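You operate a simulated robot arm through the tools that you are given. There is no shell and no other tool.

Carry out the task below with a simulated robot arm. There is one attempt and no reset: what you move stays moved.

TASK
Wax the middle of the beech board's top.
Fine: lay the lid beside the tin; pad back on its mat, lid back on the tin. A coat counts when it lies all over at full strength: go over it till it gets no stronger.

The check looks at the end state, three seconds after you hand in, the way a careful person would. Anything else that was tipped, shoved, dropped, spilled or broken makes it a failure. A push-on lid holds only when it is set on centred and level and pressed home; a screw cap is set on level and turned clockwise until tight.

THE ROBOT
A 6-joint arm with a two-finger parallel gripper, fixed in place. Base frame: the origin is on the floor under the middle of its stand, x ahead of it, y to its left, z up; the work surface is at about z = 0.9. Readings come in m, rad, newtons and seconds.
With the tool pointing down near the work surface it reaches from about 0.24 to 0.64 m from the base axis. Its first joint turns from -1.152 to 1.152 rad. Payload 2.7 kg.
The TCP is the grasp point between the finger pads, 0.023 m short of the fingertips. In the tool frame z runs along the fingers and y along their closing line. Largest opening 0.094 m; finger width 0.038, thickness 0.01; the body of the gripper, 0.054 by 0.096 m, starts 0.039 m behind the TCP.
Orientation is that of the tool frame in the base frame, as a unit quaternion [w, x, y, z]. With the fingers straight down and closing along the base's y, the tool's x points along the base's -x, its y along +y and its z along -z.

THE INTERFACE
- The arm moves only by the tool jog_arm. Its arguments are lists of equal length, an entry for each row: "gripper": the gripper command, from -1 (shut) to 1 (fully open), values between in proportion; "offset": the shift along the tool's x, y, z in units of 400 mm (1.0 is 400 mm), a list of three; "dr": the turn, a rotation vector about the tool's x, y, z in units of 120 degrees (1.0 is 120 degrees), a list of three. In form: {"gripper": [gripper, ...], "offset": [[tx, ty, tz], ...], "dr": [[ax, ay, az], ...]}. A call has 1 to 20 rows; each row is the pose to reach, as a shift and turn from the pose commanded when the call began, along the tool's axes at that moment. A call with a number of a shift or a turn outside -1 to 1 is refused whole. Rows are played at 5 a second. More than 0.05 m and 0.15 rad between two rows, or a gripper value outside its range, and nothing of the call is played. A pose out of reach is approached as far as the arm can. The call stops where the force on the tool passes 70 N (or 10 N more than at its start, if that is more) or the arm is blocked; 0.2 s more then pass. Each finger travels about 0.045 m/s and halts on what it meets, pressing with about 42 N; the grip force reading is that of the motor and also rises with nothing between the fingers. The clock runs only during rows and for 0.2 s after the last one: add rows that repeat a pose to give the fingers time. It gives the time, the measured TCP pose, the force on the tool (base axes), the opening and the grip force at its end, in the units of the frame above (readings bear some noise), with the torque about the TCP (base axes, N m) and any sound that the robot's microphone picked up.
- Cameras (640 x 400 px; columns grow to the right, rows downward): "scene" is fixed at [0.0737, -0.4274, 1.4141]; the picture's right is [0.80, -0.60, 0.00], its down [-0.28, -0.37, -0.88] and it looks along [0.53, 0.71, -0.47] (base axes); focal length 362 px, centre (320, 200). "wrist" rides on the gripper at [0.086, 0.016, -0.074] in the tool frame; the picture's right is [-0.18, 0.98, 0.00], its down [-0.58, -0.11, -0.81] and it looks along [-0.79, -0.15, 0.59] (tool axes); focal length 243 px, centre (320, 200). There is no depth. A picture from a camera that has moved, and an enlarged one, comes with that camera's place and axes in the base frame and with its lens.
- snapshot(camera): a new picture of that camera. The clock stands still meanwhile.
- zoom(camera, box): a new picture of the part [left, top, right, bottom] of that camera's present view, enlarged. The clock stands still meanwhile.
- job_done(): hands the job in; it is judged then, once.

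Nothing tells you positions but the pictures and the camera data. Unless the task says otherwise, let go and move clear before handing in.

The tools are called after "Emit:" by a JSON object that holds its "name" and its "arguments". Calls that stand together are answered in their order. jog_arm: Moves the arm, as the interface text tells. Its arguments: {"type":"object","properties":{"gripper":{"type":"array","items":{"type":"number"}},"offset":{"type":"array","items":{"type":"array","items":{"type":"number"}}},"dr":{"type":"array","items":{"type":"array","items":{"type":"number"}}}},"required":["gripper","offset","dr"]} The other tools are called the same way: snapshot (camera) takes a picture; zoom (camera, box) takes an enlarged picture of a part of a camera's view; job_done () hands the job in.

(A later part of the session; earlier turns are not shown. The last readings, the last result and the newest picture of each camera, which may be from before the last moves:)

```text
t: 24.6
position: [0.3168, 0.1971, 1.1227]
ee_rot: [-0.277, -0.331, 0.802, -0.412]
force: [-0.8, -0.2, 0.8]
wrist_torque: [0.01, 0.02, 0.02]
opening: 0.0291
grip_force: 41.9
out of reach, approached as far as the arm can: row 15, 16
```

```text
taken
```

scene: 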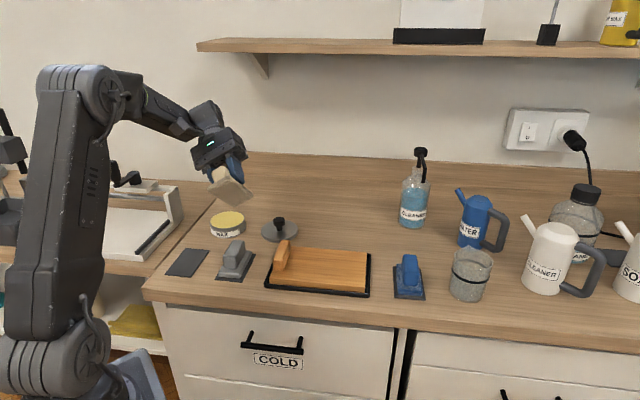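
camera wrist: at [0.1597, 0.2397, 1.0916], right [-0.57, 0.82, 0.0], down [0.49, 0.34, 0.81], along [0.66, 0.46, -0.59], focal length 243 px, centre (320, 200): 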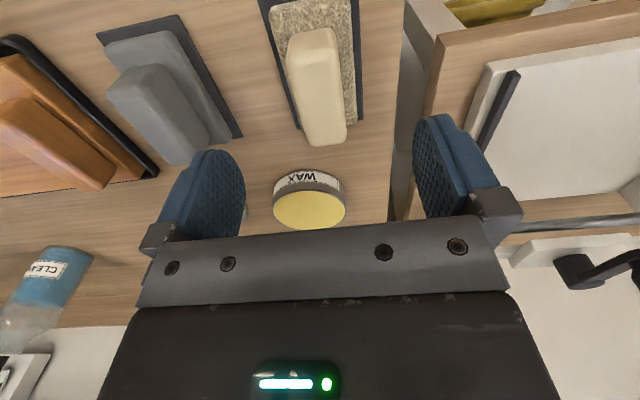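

Emit:
{"name": "zoom", "arguments": {"camera": "scene", "box": [195, 155, 265, 210]}}

Emit:
{"name": "zoom", "arguments": {"camera": "scene", "box": [150, 235, 270, 300]}}

```text
7.27 times, centred on (230, 182) of scene
camera zoom: at [0.0737, -0.4274, 1.4141], right [0.8, -0.6, 0.0], down [-0.28, -0.37, -0.88], along [0.53, 0.71, -0.47], focal length 2633 px, centre (974, 327)
```

zoom: 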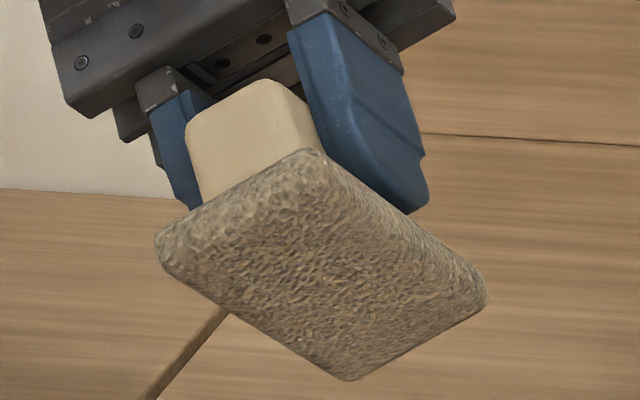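

```text
5.33 times, centred on (210, 268) of scene
camera zoom: at [0.0737, -0.4274, 1.4141], right [0.8, -0.6, 0.0], down [-0.28, -0.37, -0.88], along [0.53, 0.71, -0.47], focal length 1931 px, centre (907, -160)
```

zoom: 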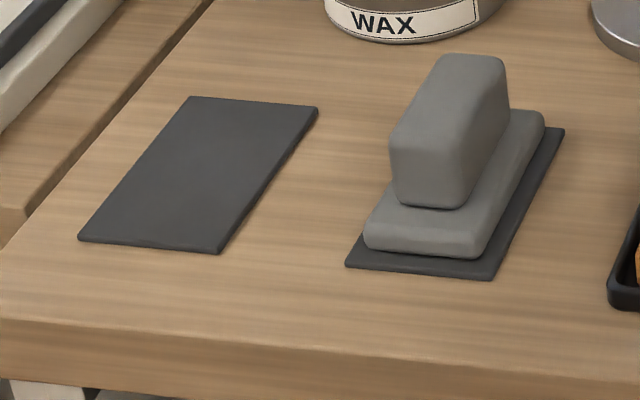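

The cream sole is clean, soft-looking fleece, which suits waxing. Its empty mat is intact too. I untilt back to vertical and verify the pose.

Emit:
{"name": "jog_arm", "arguments": {"gripper": [-1, -1, -1, -1, -1, -1, -1, -1, -1], "offset": [[0, 0, 0], [0, 0, 0], [0, 0, 0], [0, 0, 0], [0, 0, 0], [0, 0, 0], [0, 0, 0], [0, 0, 0], [0, 0, 0]], "dr": [[-0.034, -0.052, 0], [-0.068, -0.104, 0], [-0.102, -0.155, 0], [-0.137, -0.207, 0], [-0.171, -0.259, 0], [-0.205, -0.311, 0], [-0.239, -0.362, 0], [-0.273, -0.414, 0], [-0.273, -0.414, 0]]}}

Emit:
{"name": "snapshot", "arguments": {"camera": "wrist"}}

Emit:
{"name": "zoom", "arguments": {"camera": "scene", "box": [170, 130, 290, 210]}}

```text
t: 26.6
position: [0.3155, 0.1979, 1.1234]
ee_rot: [0.001, -0.38, 0.925, 0.0]
force: [-1.0, 0.0, 0.0]
wrist_torque: [-0.01, 0.03, 0.01]
opening: 0.0291
grip_force: 42.4
```

```text
taken
camera wrist: at [0.2432, 0.1481, 1.1985], right [-0.56, 0.83, 0.0], down [0.49, 0.33, 0.81], along [0.67, 0.45, -0.59], focal length 243 px, centre (320, 200)
```

wrist: 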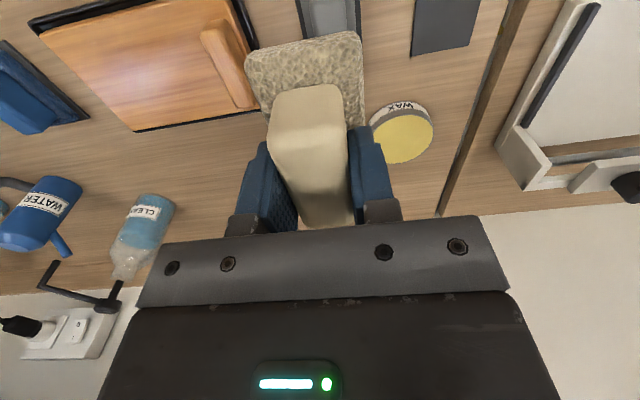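

```text
5.00 times, centred on (230, 170) of scene
camera zoom: at [0.0737, -0.4274, 1.4141], right [0.8, -0.6, 0.0], down [-0.28, -0.37, -0.88], along [0.53, 0.71, -0.47], focal length 1810 px, centre (770, 350)
```

zoom: 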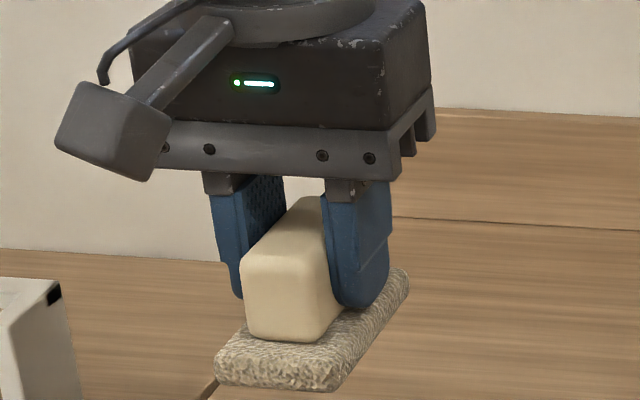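

The pad is vertical again and held squarely. I zoom on the wax surface to see how deep it sits below the rim.

Emit:
{"name": "zoom", "arguments": {"camera": "scene", "box": [200, 200, 256, 245]}}

Emit:
{"name": "zoom", "arguments": {"camera": "wrist", "box": [350, 80, 460, 180]}}

Emit:
{"name": "zoom", "arguments": {"camera": "scene", "box": [255, 230, 380, 305]}}

```text
8.89 times, centred on (228, 222) of scene
camera zoom: at [0.0737, -0.4274, 1.4141], right [0.8, -0.6, 0.0], down [-0.28, -0.37, -0.88], along [0.53, 0.71, -0.47], focal length 3218 px, centre (1138, 0)
```

zoom: 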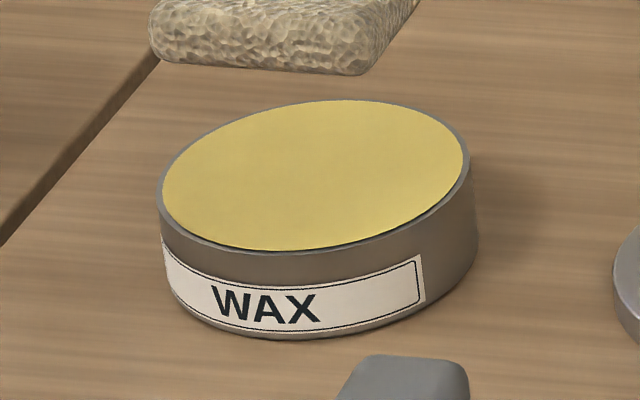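

```text
4.00 times, centred on (405, 130) of wrist
camera zoom: at [0.2432, 0.1481, 1.1985], right [-0.56, 0.83, 0.0], down [0.49, 0.33, 0.81], along [0.67, 0.45, -0.59], focal length 970 px, centre (-20, 480)
```

zoom: 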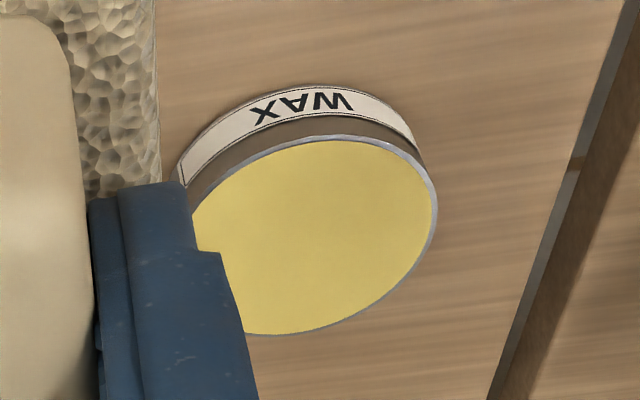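

```text
5.12 times, centred on (318, 268) of scene
camera zoom: at [0.0737, -0.4274, 1.4141], right [0.8, -0.6, 0.0], down [-0.28, -0.37, -0.88], along [0.53, 0.71, -0.47], focal length 1854 px, centre (333, -146)
```

zoom: 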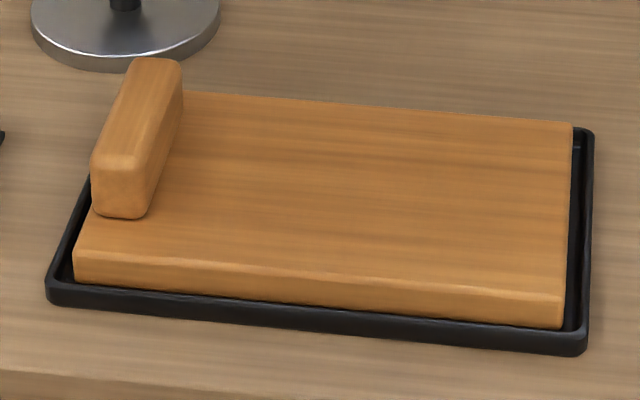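

The wax surface is nearly flush with the rim (inner diameter about 0.088) and the tin centre is near (0.366, 0.365). I move above it, holding the pad's sole about 0.06 m clear.

Emit:
{"name": "jog_arm", "arguments": {"gripper": [-1, -1, -1, -1, -1, -1], "offset": [[-0.064, 0.034, 0.0], [-0.128, 0.069, 0.03], [-0.193, 0.103, 0.08], [-0.257, 0.137, 0.13], [-0.321, 0.172, 0.18], [-0.385, 0.206, 0.2335]], "dr": [[0, 0, 0], [0, 0, 0], [0, 0, 0], [0, 0, 0], [0, 0, 0], [0, 0, 0]]}}

Emit:
{"name": "zoom", "arguments": {"camera": "scene", "box": [170, 160, 290, 245]}}

Emit:
{"name": "snapshot", "arguments": {"camera": "wrist"}}

```text
t: 28.0
position: [0.3676, 0.3643, 1.0305]
ee_rot: [0.0, -0.381, 0.925, 0.0]
force: [0.1, -0.1, -1.5]
wrist_torque: [-0.01, 0.0, -0.01]
opening: 0.0289
grip_force: 41.9
```

```text
4.71 times, centred on (230, 202) of scene
camera zoom: at [0.0737, -0.4274, 1.4141], right [0.8, -0.6, 0.0], down [-0.28, -0.37, -0.88], along [0.53, 0.71, -0.47], focal length 1704 px, centre (744, 188)
```

zoom: 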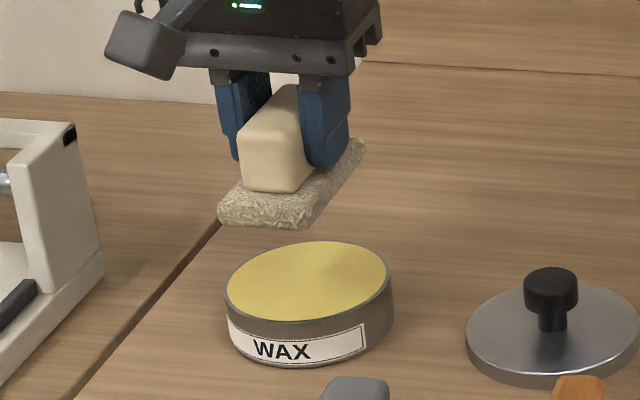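

```text
taken
camera wrist: at [0.2943, 0.3154, 1.1053], right [-0.56, 0.83, 0.0], down [0.49, 0.33, 0.81], along [0.67, 0.45, -0.59], focal length 243 px, centre (320, 200)
```

wrist: 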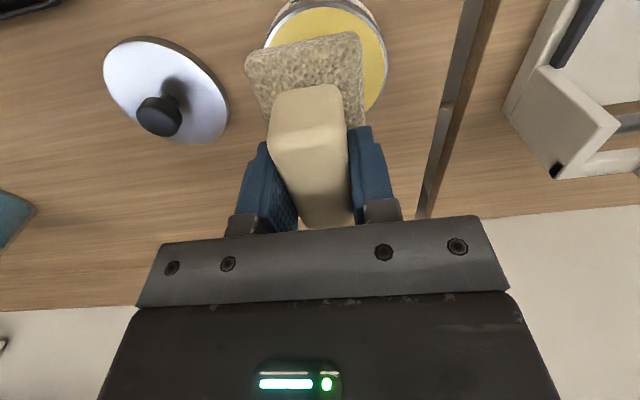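

The pad is over the wax. I descend, slowly near the end, to find contact.

Emit:
{"name": "jog_arm", "arguments": {"gripper": [-1, -1, -1, -1, -1, -1], "offset": [[0.002, 0, 0.05], [0.002, 0, 0.1], [0.002, 0, 0.13], [0.002, 0, 0.14], [0.002, 0, 0.147], [0.002, 0, 0.152]], "dr": [[0, 0, 0], [0, 0, 0], [0, 0, 0], [0, 0, 0], [0, 0, 0], [0, 0, 0]]}}

Emit:
{"name": "zoom", "arguments": {"camera": "scene", "box": [180, 180, 276, 245]}}

```text
t: 29.4
position: [0.3679, 0.363, 0.9706]
ee_rot: [0.001, -0.381, 0.925, 0.001]
force: [-5.3, -4.6, 21.3]
wrist_torque: [-0.6, 0.44, -0.07]
opening: 0.0295
grip_force: 41.6
```

```text
6.15 times, centred on (228, 212) of scene
camera zoom: at [0.0733, -0.4278, 1.414], right [0.8, -0.6, 0.0], down [-0.28, -0.37, -0.89], along [0.53, 0.71, -0.47], focal length 2228 px, centre (886, 123)
```

zoom: 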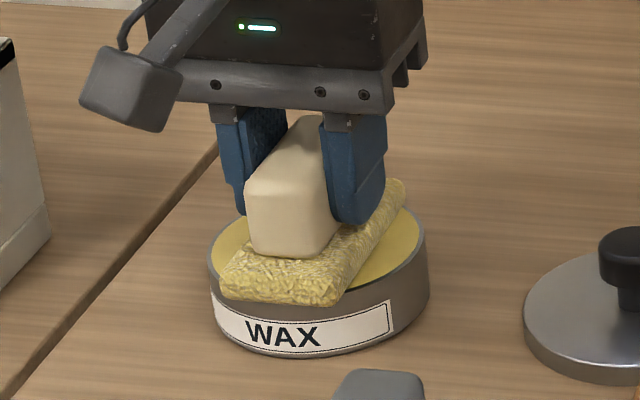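

The fleece turned yellow on contact, so it has taken wax. I hold a moment at lighter pressure, then lift and check that the tin hasn't moved.

Emit:
{"name": "jog_arm", "arguments": {"gripper": [-1, -1, -1, -1, -1, -1, -1, -1], "offset": [[0, 0, 0], [0, 0, -0.003], [0, 0, -0.003], [0, 0, -0.01], [0, 0, -0.04], [0, 0, -0.1], [0, 0, -0.18], [0, 0, -0.26]], "dr": [[0, 0, 0], [0, 0, 0], [0, 0, 0], [0, 0, 0], [0, 0, 0], [0, 0, 0], [0, 0, 0], [0, 0, 0]]}}

Emit:
{"name": "snapshot", "arguments": {"camera": "scene"}}

Emit:
{"name": "zoom", "arguments": {"camera": "scene", "box": [180, 150, 276, 245]}}

```text
t: 31.2
position: [0.3662, 0.3633, 1.0731]
ee_rot: [0.0, -0.381, 0.925, 0.0]
force: [0.7, 0.3, -0.6]
wrist_torque: [0.0, 0.0, 0.0]
opening: 0.0292
grip_force: 42.0
```

```text
taken
```

scene: 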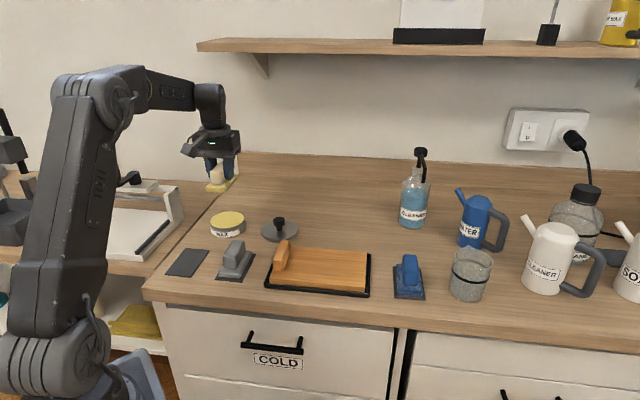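

```text
4.21 times, centred on (228, 198) of scene
camera zoom: at [0.0737, -0.4274, 1.4141], right [0.8, -0.6, 0.0], down [-0.28, -0.37, -0.88], along [0.53, 0.71, -0.47], focal length 1524 px, centre (707, 210)
```

zoom: 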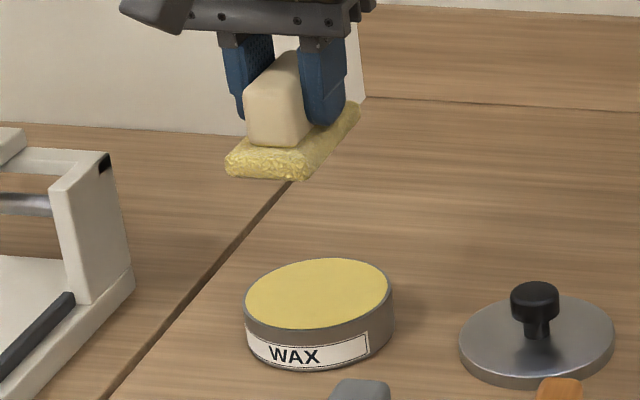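

The pad is loaded and the tin stayed put. I take the board's centre to be near (0.454, 0.081) with its top near z = 0.92, and the fixed handle at its left end. I carry the pad above the board centre.

Emit:
{"name": "jog_arm", "arguments": {"gripper": [-1, -1, -1, -1, -1, -1, -1, -1, -1], "offset": [[0.038, -0.073, 0.0], [0.0766, -0.1456, 0.0], [0.115, -0.218, 0.0], [0.153, -0.291, 0.0], [0.191, -0.364, 0.0], [0.23, -0.437, 0.03], [0.268, -0.51, 0.06], [0.306, -0.582, 0.09], [0.3445, -0.655, 0.1075]], "dr": [[0, 0, 0], [0, 0, 0], [0, 0, 0], [0, 0, 0], [0, 0, 0], [0, 0, 0], [0, 0, 0], [0, 0, 0], [0, 0, 0]]}}

Emit:
{"name": "snapshot", "arguments": {"camera": "wrist"}}

Emit:
{"name": "snapshot", "arguments": {"camera": "scene"}}

```text
t: 33.2
position: [0.4537, 0.079, 1.0288]
ee_rot: [0.0, -0.381, 0.925, 0.0]
force: [-0.9, -0.2, -1.0]
wrist_torque: [0.02, -0.04, 0.01]
opening: 0.0289
grip_force: 42.4
```

```text
taken
camera wrist: at [0.381, 0.0308, 1.1046], right [-0.56, 0.83, 0.0], down [0.49, 0.33, 0.81], along [0.67, 0.45, -0.59], focal length 243 px, centre (320, 200)
```

wrist: 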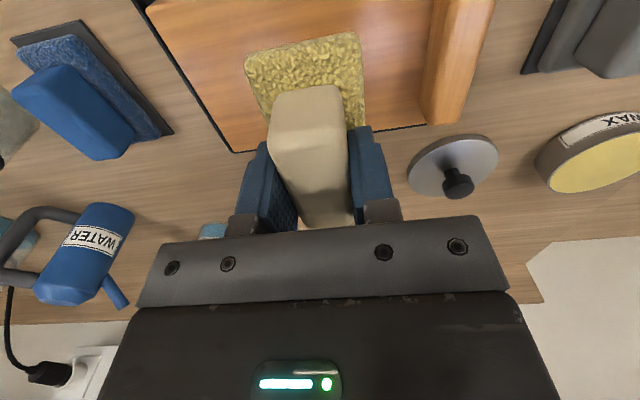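

```text
taken
```

scene: 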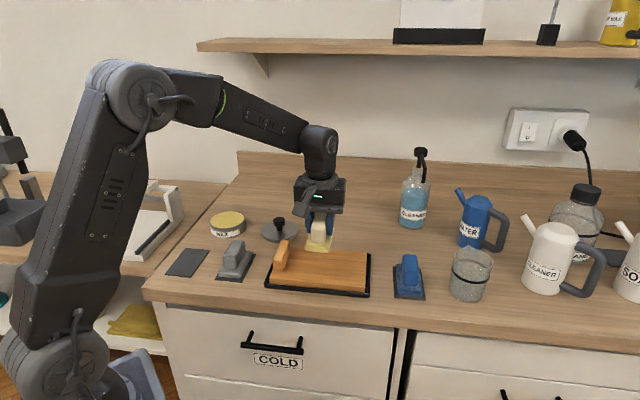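

I check the board's extents against the pad in the wrist view before lowering.

Emit:
{"name": "zoom", "arguments": {"camera": "wrist", "box": [130, 0, 530, 170]}}

Emit:
{"name": "zoom", "arguments": {"camera": "scene", "box": [250, 180, 390, 305]}}

```text
1.60 times, centred on (330, 85) of wrist
camera zoom: at [0.381, 0.0308, 1.1046], right [-0.56, 0.83, 0.0], down [0.49, 0.33, 0.81], along [0.67, 0.45, -0.59], focal length 388 px, centre (304, 384)
```

zoom: 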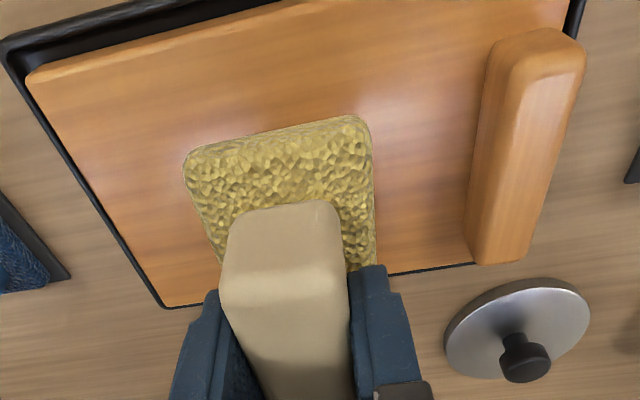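

```text
3.20 times, centred on (320, 242) of scene
camera zoom: at [0.0737, -0.4274, 1.4141], right [0.8, -0.6, 0.0], down [-0.28, -0.37, -0.88], along [0.53, 0.71, -0.47], focal length 1159 px, centre (320, 64)
```

zoom: 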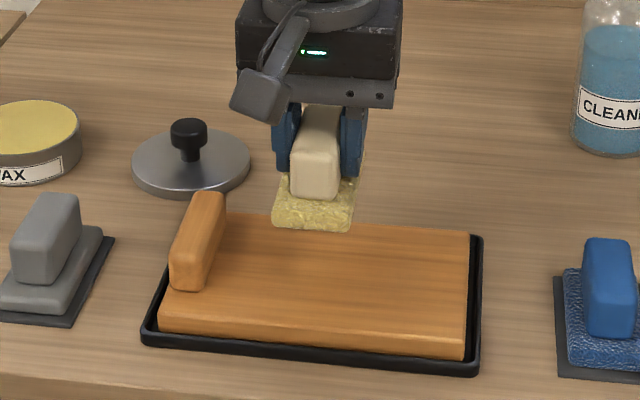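

The pad is centred over the board within a few millimetres, and the handle's inner face is about 0.076 m to the left. I lower slowly to find the board contact.

Emit:
{"name": "jog_arm", "arguments": {"gripper": [-1, -1, -1, -1, -1, -1], "offset": [[-0.003, 0, 0.05], [-0.005, 0, 0.1], [-0.005, 0, 0.135], [-0.005, 0, 0.145], [-0.005, 0, 0.152], [-0.005, 0, 0.158]], "dr": [[0, 0, 0], [0, 0, 0], [0, 0, 0], [0, 0, 0], [0, 0, 0], [0, 0, 0]]}}

Emit:
{"name": "zoom", "arguments": {"camera": "scene", "box": [250, 180, 390, 305]}}

```text
t: 34.6
position: [0.4548, 0.0811, 0.9658]
ee_rot: [0.0, -0.382, 0.924, 0.0]
force: [0.4, 0.1, 0.0]
wrist_torque: [-0.01, 0.0, -0.02]
opening: 0.0289
grip_force: 42.4
```

```text
3.20 times, centred on (320, 242) of scene
camera zoom: at [0.0737, -0.4274, 1.4141], right [0.8, -0.6, 0.0], down [-0.28, -0.37, -0.88], along [0.53, 0.71, -0.47], focal length 1159 px, centre (320, 64)
```

zoom: 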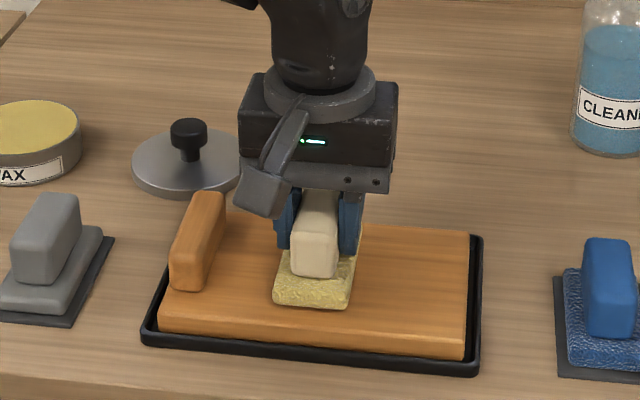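

Not touching yet at z of 0.966. I go down in small steps to first contact.

Emit:
{"name": "jog_arm", "arguments": {"gripper": [-1, -1, -1, -1], "offset": [[0, 0, 0.003], [0, 0, 0.006], [0, 0, 0.009], [0, 0, 0.012]], "dr": [[0, 0, 0], [0, 0, 0], [0, 0, 0], [0, 0, 0]]}}

```text
t: 35.6
position: [0.455, 0.0821, 0.9632]
ee_rot: [0.002, -0.381, 0.924, 0.0]
force: [-5.1, -1.6, 12.1]
wrist_torque: [0.19, 0.06, 0.07]
opening: 0.0291
grip_force: 42.0
```

Contact is at about 12 N with z near 0.963. I make a first gentle pass right and left across the middle at this pressure.

Emit:
{"name": "jog_arm", "arguments": {"gripper": [-1, -1, -1, -1, -1, -1, -1, -1, -1, -1, -1, -1], "offset": [[0, -0.03, 0], [0, -0.06, 0], [0, -0.09, 0], [0, -0.06, 0], [0, -0.03, 0], [0, 0, 0], [0, 0.03, 0], [0, 0.06, 0], [0, 0.085, 0], [0, 0.06, 0], [0, 0.03, 0], [0, 0, 0]], "dr": [[0, 0, 0], [0, 0, 0], [0, 0, 0], [0, 0, 0], [0, 0, 0], [0, 0, 0], [0, 0, 0], [0, 0, 0], [0, 0, 0], [0, 0, 0], [0, 0, 0], [0, 0, 0]]}}

Emit:
{"name": "zoom", "arguments": {"camera": "scene", "box": [250, 200, 390, 305]}}

```text
t: 38.2
position: [0.4548, 0.0833, 0.9618]
ee_rot: [0.002, -0.382, 0.924, 0.0]
force: [-6.8, 9.3, 24.9]
wrist_torque: [0.47, 0.06, 0.04]
opening: 0.0293
grip_force: 42.4
```

```text
3.81 times, centred on (320, 252) of scene
camera zoom: at [0.0731, -0.4272, 1.4142], right [0.8, -0.6, 0.0], down [-0.28, -0.37, -0.88], along [0.53, 0.71, -0.47], focal length 1379 px, centre (320, 0)
```

zoom: 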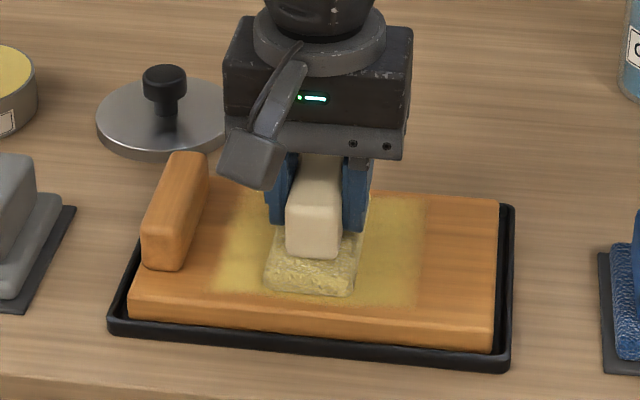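

A pale yellow coat is appearing across the middle. I do another round with slightly lighter pressure and small shifts along the board's width, then lift to inspect.

Emit:
{"name": "jog_arm", "arguments": {"gripper": [-1, -1, -1, -1, -1, -1, -1, -1, -1, -1, -1, -1, -1, -1, -1, -1, -1, -1, -1, -1], "offset": [[-0.015, 0, -0.002], [-0.015, -0.03, -0.002], [-0.015, -0.06, -0.002], [-0.015, -0.09, -0.002], [0, -0.09, -0.002], [0.015, -0.09, -0.002], [0.015, -0.06, -0.002], [0.015, -0.03, -0.002], [0.015, 0, -0.002], [0.015, 0.03, -0.002], [0.015, 0.06, -0.002], [0.015, 0.085, -0.002], [0, 0.085, -0.002], [-0.015, 0.085, -0.002], [-0.015, 0.06, -0.002], [-0.015, 0.03, -0.002], [-0.015, 0, -0.002], [0, 0, -0.002], [0, 0, -0.03], [0, 0, -0.12]], "dr": [[0, 0, 0], [0, 0, 0], [0, 0, 0], [0, 0, 0], [0, 0, 0], [0, 0, 0], [0, 0, 0], [0, 0, 0], [0, 0, 0], [0, 0, 0], [0, 0, 0], [0, 0, 0], [0, 0, 0], [0, 0, 0], [0, 0, 0], [0, 0, 0], [0, 0, 0], [0, 0, 0], [0, 0, 0], [0, 0, 0]]}}

Emit:
{"name": "zoom", "arguments": {"camera": "scene", "box": [250, 200, 390, 305]}}

```text
t: 42.4
position: [0.4545, 0.0818, 1.0102]
ee_rot: [-0.001, -0.381, 0.925, 0.0]
force: [-0.3, -0.4, -1.1]
wrist_torque: [-0.01, -0.02, -0.01]
opening: 0.0291
grip_force: 42.1
```

```text
3.81 times, centred on (320, 252) of scene
camera zoom: at [0.0737, -0.4274, 1.4141], right [0.8, -0.6, 0.0], down [-0.28, -0.37, -0.88], along [0.53, 0.71, -0.47], focal length 1379 px, centre (320, 0)
```

zoom: 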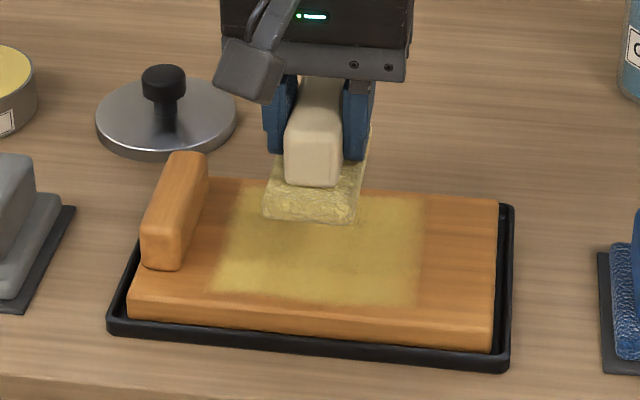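

The coat is building but the pad is getting paler. I reload it at the tin with the same dip as before.

Emit:
{"name": "jog_arm", "arguments": {"gripper": [-1, -1, -1, -1, -1, -1, -1, -1, -1, -1, -1, -1, -1, -1, -1, -1, -1, -1, -1, -1], "offset": [[0, 0, -0.06], [0, 0, -0.12], [-0.0424, 0.0819, -0.12], [-0.0849, 0.1638, -0.12], [-0.1273, 0.2456, -0.12], [-0.1698, 0.3275, -0.12], [-0.2122, 0.4094, -0.12], [-0.2546, 0.4913, -0.12], [-0.2971, 0.5731, -0.12], [-0.3395, 0.655, -0.12], [-0.3395, 0.655, -0.03], [-0.3395, 0.655, 0.05], [-0.3395, 0.655, 0.085], [-0.3395, 0.655, 0.096], [-0.3395, 0.655, 0.1025], [-0.3395, 0.655, 0.1025], [-0.3395, 0.655, 0.1], [-0.3395, 0.655, 0.09], [-0.3395, 0.655, 0.03], [-0.3395, 0.655, -0.06]], "dr": [[0, 0, 0], [0, 0, 0], [0, 0, 0], [0, 0, 0], [0, 0, 0], [0, 0, 0], [0, 0, 0], [0, 0, 0], [0, 0, 0], [0, 0, 0], [0, 0, 0], [0, 0, 0], [0, 0, 0], [0, 0, 0], [0, 0, 0], [0, 0, 0], [0, 0, 0], [0, 0, 0], [0, 0, 0], [0, 0, 0]]}}

Emit:
{"name": "zoom", "arguments": {"camera": "scene", "box": [250, 220, 390, 305]}}

Emit:
{"name": "zoom", "arguments": {"camera": "scene", "box": [180, 150, 300, 245]}}

```text
t: 46.6
position: [0.3658, 0.3641, 1.0326]
ee_rot: [0.0, -0.381, 0.924, -0.001]
force: [-0.8, 0.7, 0.1]
wrist_torque: [0.02, -0.02, 0.02]
opening: 0.029
grip_force: 41.4
```

```text
4.57 times, centred on (320, 262) of scene
camera zoom: at [0.0737, -0.4274, 1.4141], right [0.8, -0.6, 0.0], down [-0.28, -0.37, -0.88], along [0.53, 0.71, -0.47], focal length 1655 px, centre (320, -86)
```

zoom: 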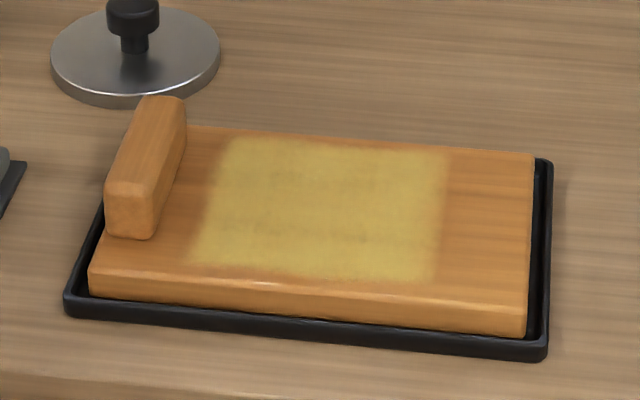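

```text
4.21 times, centred on (240, 198) of scene
camera zoom: at [0.0737, -0.4274, 1.4141], right [0.8, -0.6, 0.0], down [-0.28, -0.37, -0.88], along [0.53, 0.71, -0.47], focal length 1524 px, centre (657, 210)
```

zoom: 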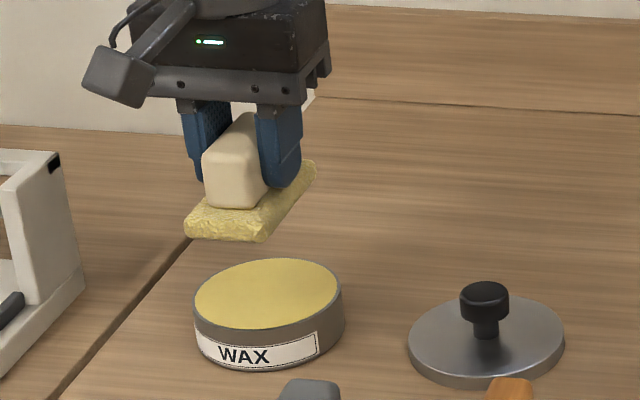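

The pad is reloaded, and the board shows a good patch with slightly faded edges. I return to the board and press down at its centre again.

Emit:
{"name": "jog_arm", "arguments": {"gripper": [-1, -1, -1, -1, -1, -1, -1, -1, -1, -1, -1, -1, -1, -1], "offset": [[0, 0, -0.05], [0.0424, -0.0819, -0.08], [0.0849, -0.1638, -0.08], [0.1273, -0.2456, -0.08], [0.1698, -0.3275, -0.08], [0.2122, -0.4094, -0.08], [0.2546, -0.4913, -0.06], [0.2971, -0.5731, -0.03], [0.3395, -0.655, 0.0], [0.3395, -0.655, 0.08], [0.3395, -0.655, 0.14], [0.3395, -0.655, 0.165], [0.3395, -0.655, 0.174], [0.3395, -0.655, 0.178]], "dr": [[0, 0, 0], [0, 0, 0], [0, 0, 0], [0, 0, 0], [0, 0, 0], [0, 0, 0], [0, 0, 0], [0, 0, 0], [0, 0, 0], [0, 0, 0], [0, 0, 0], [0, 0, 0], [0, 0, 0], [0, 0, 0]]}}

```text
t: 49.6
position: [0.4552, 0.0823, 0.962]
ee_rot: [0.0, -0.381, 0.925, 0.001]
force: [-0.8, 0.2, 3.0]
wrist_torque: [0.09, 0.02, 0.03]
opening: 0.029
grip_force: 41.9
```

Light contact at 3 N. I press slightly more and sweep across, with shifts along the width.

Emit:
{"name": "jog_arm", "arguments": {"gripper": [-1, -1, -1, -1, -1, -1, -1, -1, -1, -1, -1, -1, -1, -1, -1, -1, -1, -1, -1, -1], "offset": [[0, -0.03, 0.003], [0, -0.06, 0.003], [0, -0.095, 0.003], [-0.015, -0.095, 0.003], [-0.015, -0.06, 0.003], [-0.015, -0.03, 0.003], [-0.015, 0, 0.003], [-0.015, 0.03, 0.003], [-0.015, 0.06, 0.003], [-0.015, 0.09, 0.003], [0.015, 0.09, 0.003], [0.015, 0.06, 0.003], [0.015, 0.03, 0.003], [0.015, 0, 0.003], [0.015, -0.03, 0.003], [0.015, -0.06, 0.003], [0.015, -0.095, 0.003], [0, -0.095, 0.003], [0, -0.06, 0.003], [0, -0.03, 0.003]], "dr": [[0, 0, 0], [0, 0, 0], [0, 0, 0], [0, 0, 0], [0, 0, 0], [0, 0, 0], [0, 0, 0], [0, 0, 0], [0, 0, 0], [0, 0, 0], [0, 0, 0], [0, 0, 0], [0, 0, 0], [0, 0, 0], [0, 0, 0], [0, 0, 0], [0, 0, 0], [0, 0, 0], [0, 0, 0], [0, 0, 0]]}}

Emit:
{"name": "zoom", "arguments": {"camera": "scene", "box": [250, 200, 390, 305]}}

```text
t: 53.8
position: [0.465, 0.0718, 0.9616]
ee_rot: [0.003, -0.381, 0.925, -0.001]
force: [7.5, -8.8, 22.1]
wrist_torque: [-0.43, 0.09, 0.17]
opening: 0.0292
grip_force: 42.5
```

```text
3.81 times, centred on (320, 252) of scene
camera zoom: at [0.0736, -0.4277, 1.414], right [0.8, -0.6, 0.0], down [-0.28, -0.37, -0.88], along [0.53, 0.71, -0.47], focal length 1379 px, centre (320, 0)
```

zoom: 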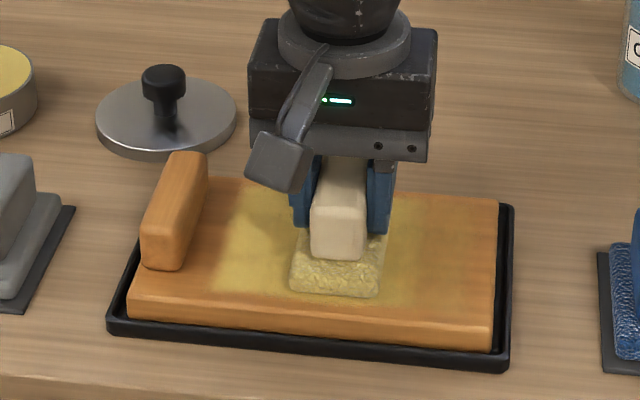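

Another set of sweeps with this load, then a lift to compare strength.

Emit:
{"name": "jog_arm", "arguments": {"gripper": [-1, -1, -1, -1, -1, -1, -1, -1, -1, -1, -1, -1, -1, -1, -1, -1, -1, -1, -1, -1], "offset": [[0, 0.03, 0], [0, 0.06, 0], [0, 0.09, 0], [0, 0.12, 0], [-0.015, 0.12, 0], [-0.015, 0.08, 0], [-0.015, 0.04, 0], [-0.015, 0, 0], [-0.015, -0.035, 0], [-0.015, -0.065, 0], [0.015, -0.065, 0], [0.015, -0.035, 0], [0.015, 0, 0], [0.015, 0.04, 0], [0.015, 0.08, 0], [0.015, 0.12, 0], [0, 0.09, 0], [0, 0.03, 0], [0, 0.03, -0.05], [0, 0.03, -0.15]], "dr": [[0, 0, 0], [0, 0, 0], [0, 0, 0], [0, 0, 0], [0, 0, 0], [0, 0, 0], [0, 0, 0], [0, 0, 0], [0, 0, 0], [0, 0, 0], [0, 0, 0], [0, 0, 0], [0, 0, 0], [0, 0, 0], [0, 0, 0], [0, 0, 0], [0, 0, 0], [0, 0, 0], [0, 0, 0], [0, 0, 0]]}}

Emit:
{"name": "zoom", "arguments": {"camera": "scene", "box": [250, 200, 390, 305]}}

```text
t: 58.0
position: [0.4536, 0.0807, 1.0201]
ee_rot: [-0.001, -0.381, 0.925, -0.001]
force: [-0.6, 0.1, -0.3]
wrist_torque: [0.02, -0.03, 0.0]
opening: 0.0292
grip_force: 42.7
```

```text
3.81 times, centred on (320, 252) of scene
camera zoom: at [0.0737, -0.4274, 1.4141], right [0.8, -0.6, 0.0], down [-0.28, -0.37, -0.88], along [0.53, 0.71, -0.47], focal length 1379 px, centre (320, 0)
```

zoom: 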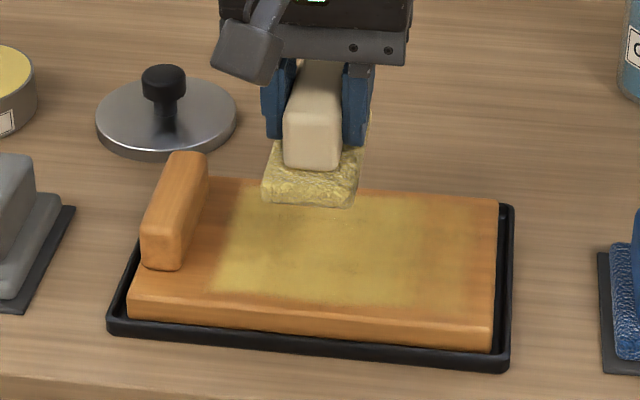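

The middle is now richer and the right edge of the patch is lighter. I reload once more and inspect the board while the arm is away.

Emit:
{"name": "jog_arm", "arguments": {"gripper": [-1, -1, -1, -1, -1, -1, -1, -1, -1, -1, -1, -1, -1, -1, -1, -1, -1, -1, -1, -1], "offset": [[0, 0, -0.05], [0, 0, -0.09], [-0.0424, 0.0819, -0.09], [-0.0849, 0.1638, -0.09], [-0.1273, 0.2456, -0.09], [-0.1698, 0.3275, -0.09], [-0.2122, 0.4094, -0.09], [-0.2546, 0.4913, -0.09], [-0.2971, 0.5731, -0.09], [-0.3395, 0.655, -0.09], [-0.3395, 0.655, 0.0], [-0.3395, 0.655, 0.08], [-0.3395, 0.655, 0.115], [-0.3395, 0.655, 0.126], [-0.3395, 0.655, 0.1315], [-0.3395, 0.655, 0.1315], [-0.3395, 0.655, 0.129], [-0.3395, 0.655, 0.12], [-0.3395, 0.655, 0.06], [-0.3395, 0.655, -0.03]], "dr": [[0, 0, 0], [0, 0, 0], [0, 0, 0], [0, 0, 0], [0, 0, 0], [0, 0, 0], [0, 0, 0], [0, 0, 0], [0, 0, 0], [0, 0, 0], [0, 0, 0], [0, 0, 0], [0, 0, 0], [0, 0, 0], [0, 0, 0], [0, 0, 0], [0, 0, 0], [0, 0, 0], [0, 0, 0], [0, 0, 0]]}}

Emit:
{"name": "zoom", "arguments": {"camera": "scene", "box": [250, 220, 390, 305]}}

Emit:
{"name": "zoom", "arguments": {"camera": "scene", "box": [180, 150, 300, 245]}}

```text
t: 62.2
position: [0.3663, 0.3628, 1.034]
ee_rot: [0.0, -0.382, 0.924, 0.0]
force: [-0.1, 0.3, -0.3]
wrist_torque: [0.01, 0.0, -0.01]
opening: 0.0292
grip_force: 42.7
```

```text
4.57 times, centred on (320, 262) of scene
camera zoom: at [0.0737, -0.4274, 1.4141], right [0.8, -0.6, 0.0], down [-0.28, -0.37, -0.88], along [0.53, 0.71, -0.47], focal length 1655 px, centre (320, -86)
```

zoom: 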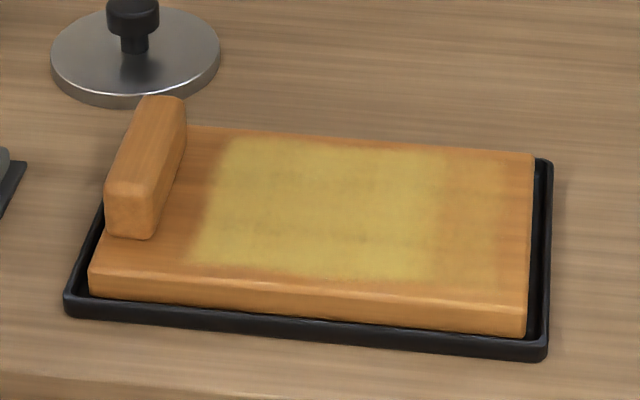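

```text
4.21 times, centred on (240, 198) of scene
camera zoom: at [0.0737, -0.4274, 1.4141], right [0.8, -0.6, 0.0], down [-0.28, -0.37, -0.88], along [0.53, 0.71, -0.47], focal length 1524 px, centre (657, 210)
```

zoom: 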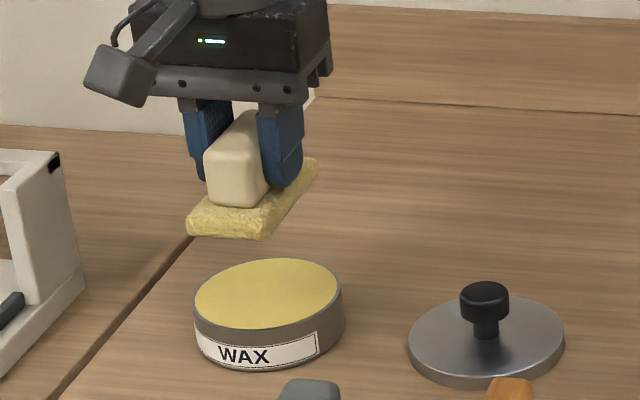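

I zoom closer on the patch to judge uniformity and edges.

Emit:
{"name": "zoom", "arguments": {"camera": "scene", "box": [280, 240, 376, 298]}}

Emit:
{"name": "zoom", "arguments": {"camera": "scene", "box": [330, 245, 376, 295]}}

```text
6.67 times, centred on (328, 269) of scene
camera zoom: at [0.0737, -0.4274, 1.4141], right [0.8, -0.6, 0.0], down [-0.28, -0.37, -0.88], along [0.53, 0.71, -0.47], focal length 2414 px, centre (267, -260)
```

zoom: 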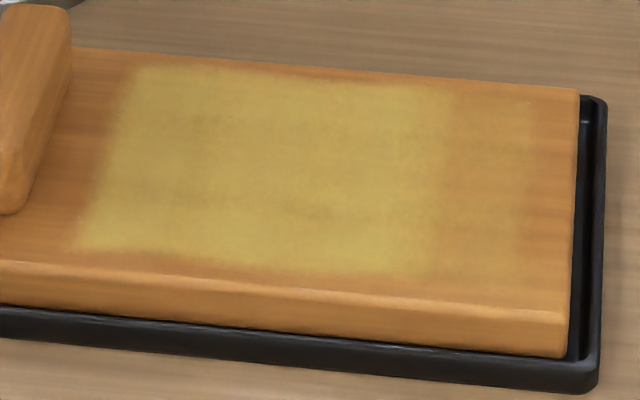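

```text
8.00 times, centred on (353, 270) of scene
camera zoom: at [0.0737, -0.4274, 1.4141], right [0.8, -0.6, 0.0], down [-0.28, -0.37, -0.88], along [0.53, 0.71, -0.47], focal length 2897 px, centre (56, -360)
```

zoom: 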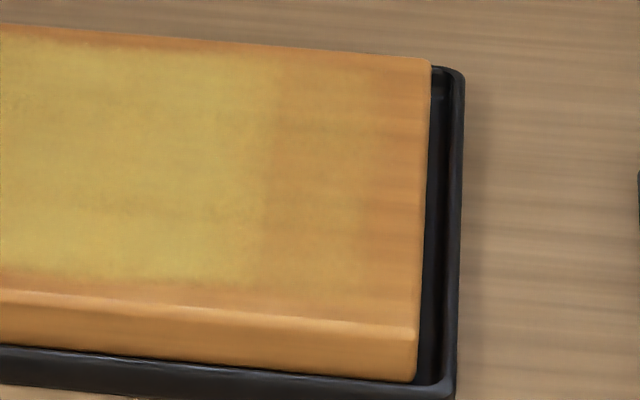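

The patch is even and strong in the middle, with a fainter tint at the right. I make a third loaded round, going slightly wider, to see whether it still strengthens.

Emit:
{"name": "jog_arm", "arguments": {"gripper": [-1, -1, -1, -1, -1, -1, -1, -1, -1, -1, -1, -1, -1, -1, -1], "offset": [[0, 0, -0.05], [0.0424, -0.0819, -0.08], [0.0849, -0.1638, -0.08], [0.1273, -0.2456, -0.08], [0.1698, -0.3275, -0.08], [0.2122, -0.4094, -0.08], [0.2546, -0.4913, -0.06], [0.2971, -0.5731, -0.03], [0.3395, -0.655, 0.0], [0.3395, -0.655, 0.08], [0.3395, -0.655, 0.14], [0.3395, -0.655, 0.165], [0.3395, -0.655, 0.173], [0.3395, -0.655, 0.177], [0.3395, -0.655, 0.18]], "dr": [[0, 0, 0], [0, 0, 0], [0, 0, 0], [0, 0, 0], [0, 0, 0], [0, 0, 0], [0, 0, 0], [0, 0, 0], [0, 0, 0], [0, 0, 0], [0, 0, 0], [0, 0, 0], [0, 0, 0], [0, 0, 0], [0, 0, 0]]}}

Emit:
{"name": "zoom", "arguments": {"camera": "scene", "box": [250, 200, 390, 305]}}

```text
t: 65.4
position: [0.4556, 0.0814, 0.9614]
ee_rot: [0.001, -0.382, 0.924, 0.001]
force: [-0.6, 0.5, 4.0]
wrist_torque: [0.12, -0.03, 0.01]
opening: 0.0289
grip_force: 42.1
```

```text
3.81 times, centred on (320, 252) of scene
camera zoom: at [0.0736, -0.4274, 1.4141], right [0.8, -0.6, 0.0], down [-0.28, -0.37, -0.88], along [0.53, 0.71, -0.47], focal length 1379 px, centre (320, 0)
```

zoom: 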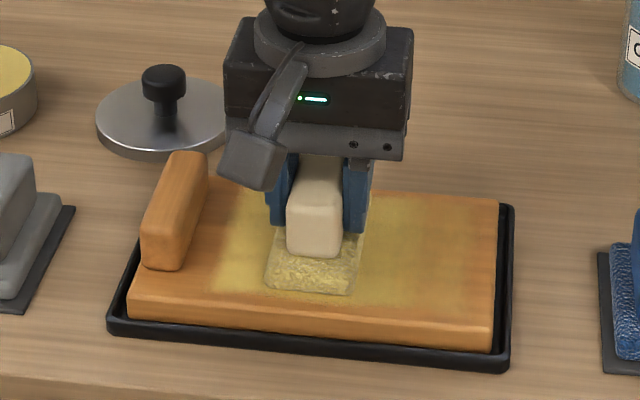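

Contact is light at 4 N. I press a touch more and sweep the whole middle.

Emit:
{"name": "jog_arm", "arguments": {"gripper": [-1, -1, -1, -1, -1, -1, -1, -1, -1, -1, -1, -1, -1, -1, -1, -1, -1, -1, -1, -1], "offset": [[0, -0.04, 0.003], [0, -0.08, 0.003], [0, -0.11, 0.003], [-0.018, -0.11, 0.003], [-0.018, -0.07, 0.003], [-0.018, -0.03, 0.003], [-0.018, 0.01, 0.003], [-0.018, 0.05, 0.003], [-0.018, 0.092, 0.003], [0, 0.092, 0.003], [0.018, 0.092, 0.003], [0.018, 0.05, 0.003], [0.018, 0.01, 0.003], [0.018, -0.03, 0.003], [0.018, -0.07, 0.003], [0.018, -0.11, 0.003], [0, -0.11, 0.003], [0, -0.07, 0.003], [0, -0.03, 0.003], [0, 0.01, 0.003]], "dr": [[0, 0, 0], [0, 0, 0], [0, 0, 0], [0, 0, 0], [0, 0, 0], [0, 0, 0], [0, 0, 0], [0, 0, 0], [0, 0, 0], [0, 0, 0], [0, 0, 0], [0, 0, 0], [0, 0, 0], [0, 0, 0], [0, 0, 0], [0, 0, 0], [0, 0, 0], [0, 0, 0], [0, 0, 0], [0, 0, 0]]}}

Emit:
{"name": "zoom", "arguments": {"camera": "scene", "box": [250, 200, 390, 305]}}

```text
t: 69.6
position: [0.4541, 0.0831, 0.962]
ee_rot: [0.002, -0.381, 0.925, -0.001]
force: [8.2, -8.4, 24.0]
wrist_torque: [-0.4, 0.05, 0.11]
opening: 0.0288
grip_force: 42.2
```

```text
3.81 times, centred on (320, 252) of scene
camera zoom: at [0.0736, -0.4277, 1.414], right [0.8, -0.6, 0.0], down [-0.28, -0.37, -0.88], along [0.53, 0.71, -0.47], focal length 1379 px, centre (320, 0)
```

zoom: 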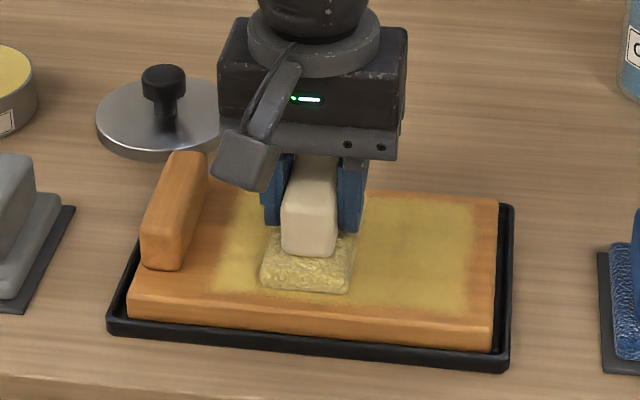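

The coat reached farther right than I expected from the commanded sweep. I move to the right extreme and check actual position and picture.

Emit:
{"name": "jog_arm", "arguments": {"gripper": [-1, -1, -1, -1], "offset": [[0, -0.04, 0], [0, -0.08, 0], [0, -0.11, 0], [0, -0.11, 0]], "dr": [[0, 0, 0], [0, 0, 0], [0, 0, 0], [0, 0, 0]]}}

Emit:
{"name": "zoom", "arguments": {"camera": "scene", "box": [250, 200, 390, 305]}}

```text
t: 70.6
position: [0.4833, 0.053, 0.9602]
ee_rot: [0.0, -0.381, 0.925, 0.0]
force: [-8.2, 8.7, 26.5]
wrist_torque: [0.44, 0.12, 0.04]
opening: 0.0293
grip_force: 42.3
```

```text
3.81 times, centred on (320, 252) of scene
camera zoom: at [0.0731, -0.4273, 1.4142], right [0.8, -0.6, 0.0], down [-0.28, -0.37, -0.88], along [0.53, 0.71, -0.47], focal length 1379 px, centre (320, 0)
```

zoom: 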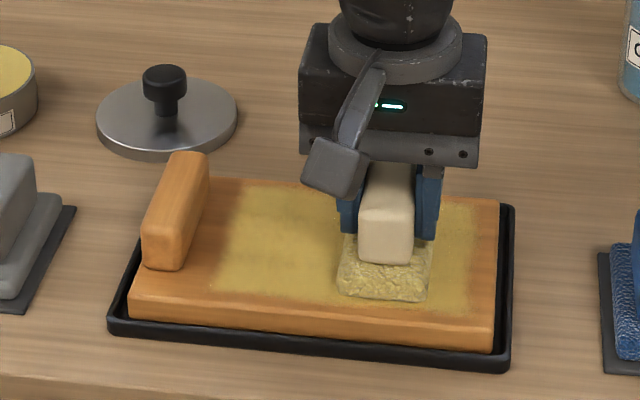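

At the right extreme the TCP moved as commanded, so the coat simply spreads a bit past the sole. I sweep to the left extreme and check the clearance to the board's handle.

Emit:
{"name": "jog_arm", "arguments": {"gripper": [-1, -1, -1, -1, -1, -1, -1], "offset": [[0, 0.04, 0.001], [0, 0.08, 0.001], [0, 0.12, 0.001], [0, 0.16, 0.001], [0, 0.185, 0.001], [0, 0.192, 0.001], [0, 0.192, 0.001]], "dr": [[0, 0, 0], [0, 0, 0], [0, 0, 0], [0, 0, 0], [0, 0, 0], [0, 0, 0], [0, 0, 0]]}}

Emit:
{"name": "zoom", "arguments": {"camera": "scene", "box": [250, 200, 390, 305]}}

Emit:
{"name": "snapshot", "arguments": {"camera": "wrist"}}

```text
t: 72.2
position: [0.4308, 0.107, 0.9605]
ee_rot: [0.003, -0.382, 0.924, -0.001]
force: [8.9, -8.6, 27.7]
wrist_torque: [-0.17, -0.04, 0.08]
opening: 0.0293
grip_force: 42.0
```

```text
3.81 times, centred on (320, 252) of scene
camera zoom: at [0.0736, -0.4277, 1.414], right [0.8, -0.6, 0.0], down [-0.28, -0.37, -0.88], along [0.53, 0.71, -0.47], focal length 1379 px, centre (320, 0)
```

zoom: 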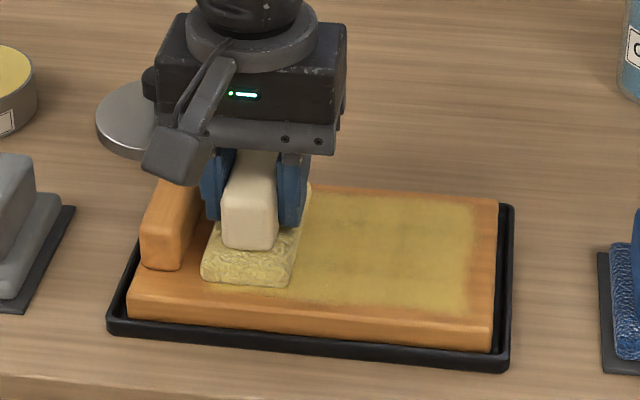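

```text
taken
camera wrist: at [0.3568, 0.0592, 1.0365], right [-0.56, 0.83, 0.0], down [0.48, 0.33, 0.81], along [0.67, 0.45, -0.59], focal length 243 px, centre (320, 200)
```

wrist: 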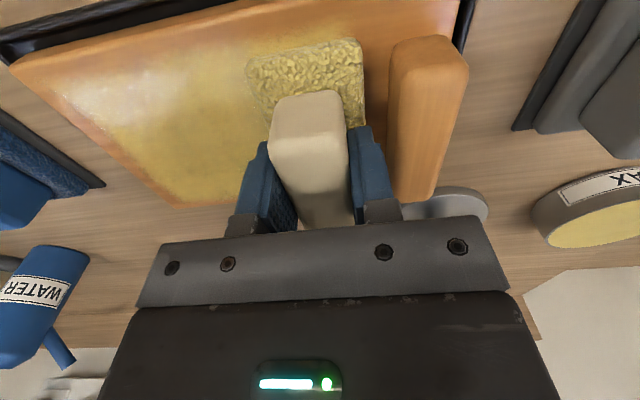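

There is still about 10 mm between the finger and the handle at the left extreme. I finish this load with two more full sweeps and lift.

Emit:
{"name": "jog_arm", "arguments": {"gripper": [-1, -1, -1, -1, -1, -1, -1, -1, -1, -1, -1, -1, -1, -1, -1, -1, -1, -1], "offset": [[-0.018, 0, 0], [-0.018, -0.04, 0], [-0.018, -0.08, 0], [-0.018, -0.12, 0], [-0.018, -0.16, 0], [-0.018, -0.19, 0], [0, -0.19, 0], [0.018, -0.19, 0], [0.018, -0.15, 0], [0.018, -0.11, 0], [0.018, -0.07, 0], [0.018, -0.03, 0], [0.018, 0, 0], [0, 0, 0], [0, -0.04, 0], [0, -0.092, 0], [0, -0.092, -0.05], [0, -0.092, -0.15]], "dr": [[0, 0, 0], [0, 0, 0], [0, 0, 0], [0, 0, 0], [0, 0, 0], [0, 0, 0], [0, 0, 0], [0, 0, 0], [0, 0, 0], [0, 0, 0], [0, 0, 0], [0, 0, 0], [0, 0, 0], [0, 0, 0], [0, 0, 0], [0, 0, 0], [0, 0, 0], [0, 0, 0]]}}

Emit:
{"name": "zoom", "arguments": {"camera": "scene", "box": [250, 200, 390, 305]}}

```text
t: 76.0
position: [0.4557, 0.0818, 1.019]
ee_rot: [-0.002, -0.381, 0.925, 0.001]
force: [-0.1, 0.0, -0.7]
wrist_torque: [-0.02, -0.03, 0.01]
opening: 0.0295
grip_force: 41.8
```

```text
3.81 times, centred on (320, 252) of scene
camera zoom: at [0.0737, -0.4274, 1.4141], right [0.8, -0.6, 0.0], down [-0.28, -0.37, -0.88], along [0.53, 0.71, -0.47], focal length 1379 px, centre (320, 0)
```

zoom: 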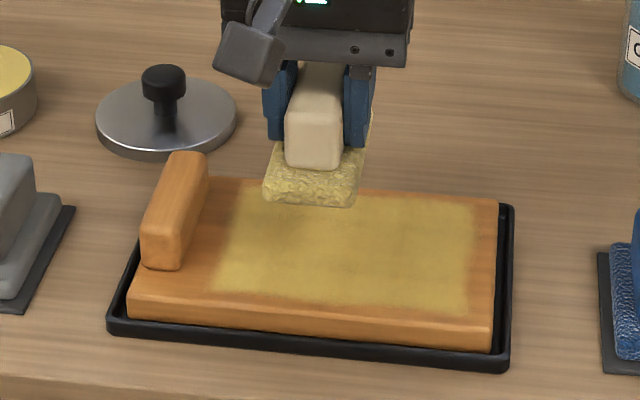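

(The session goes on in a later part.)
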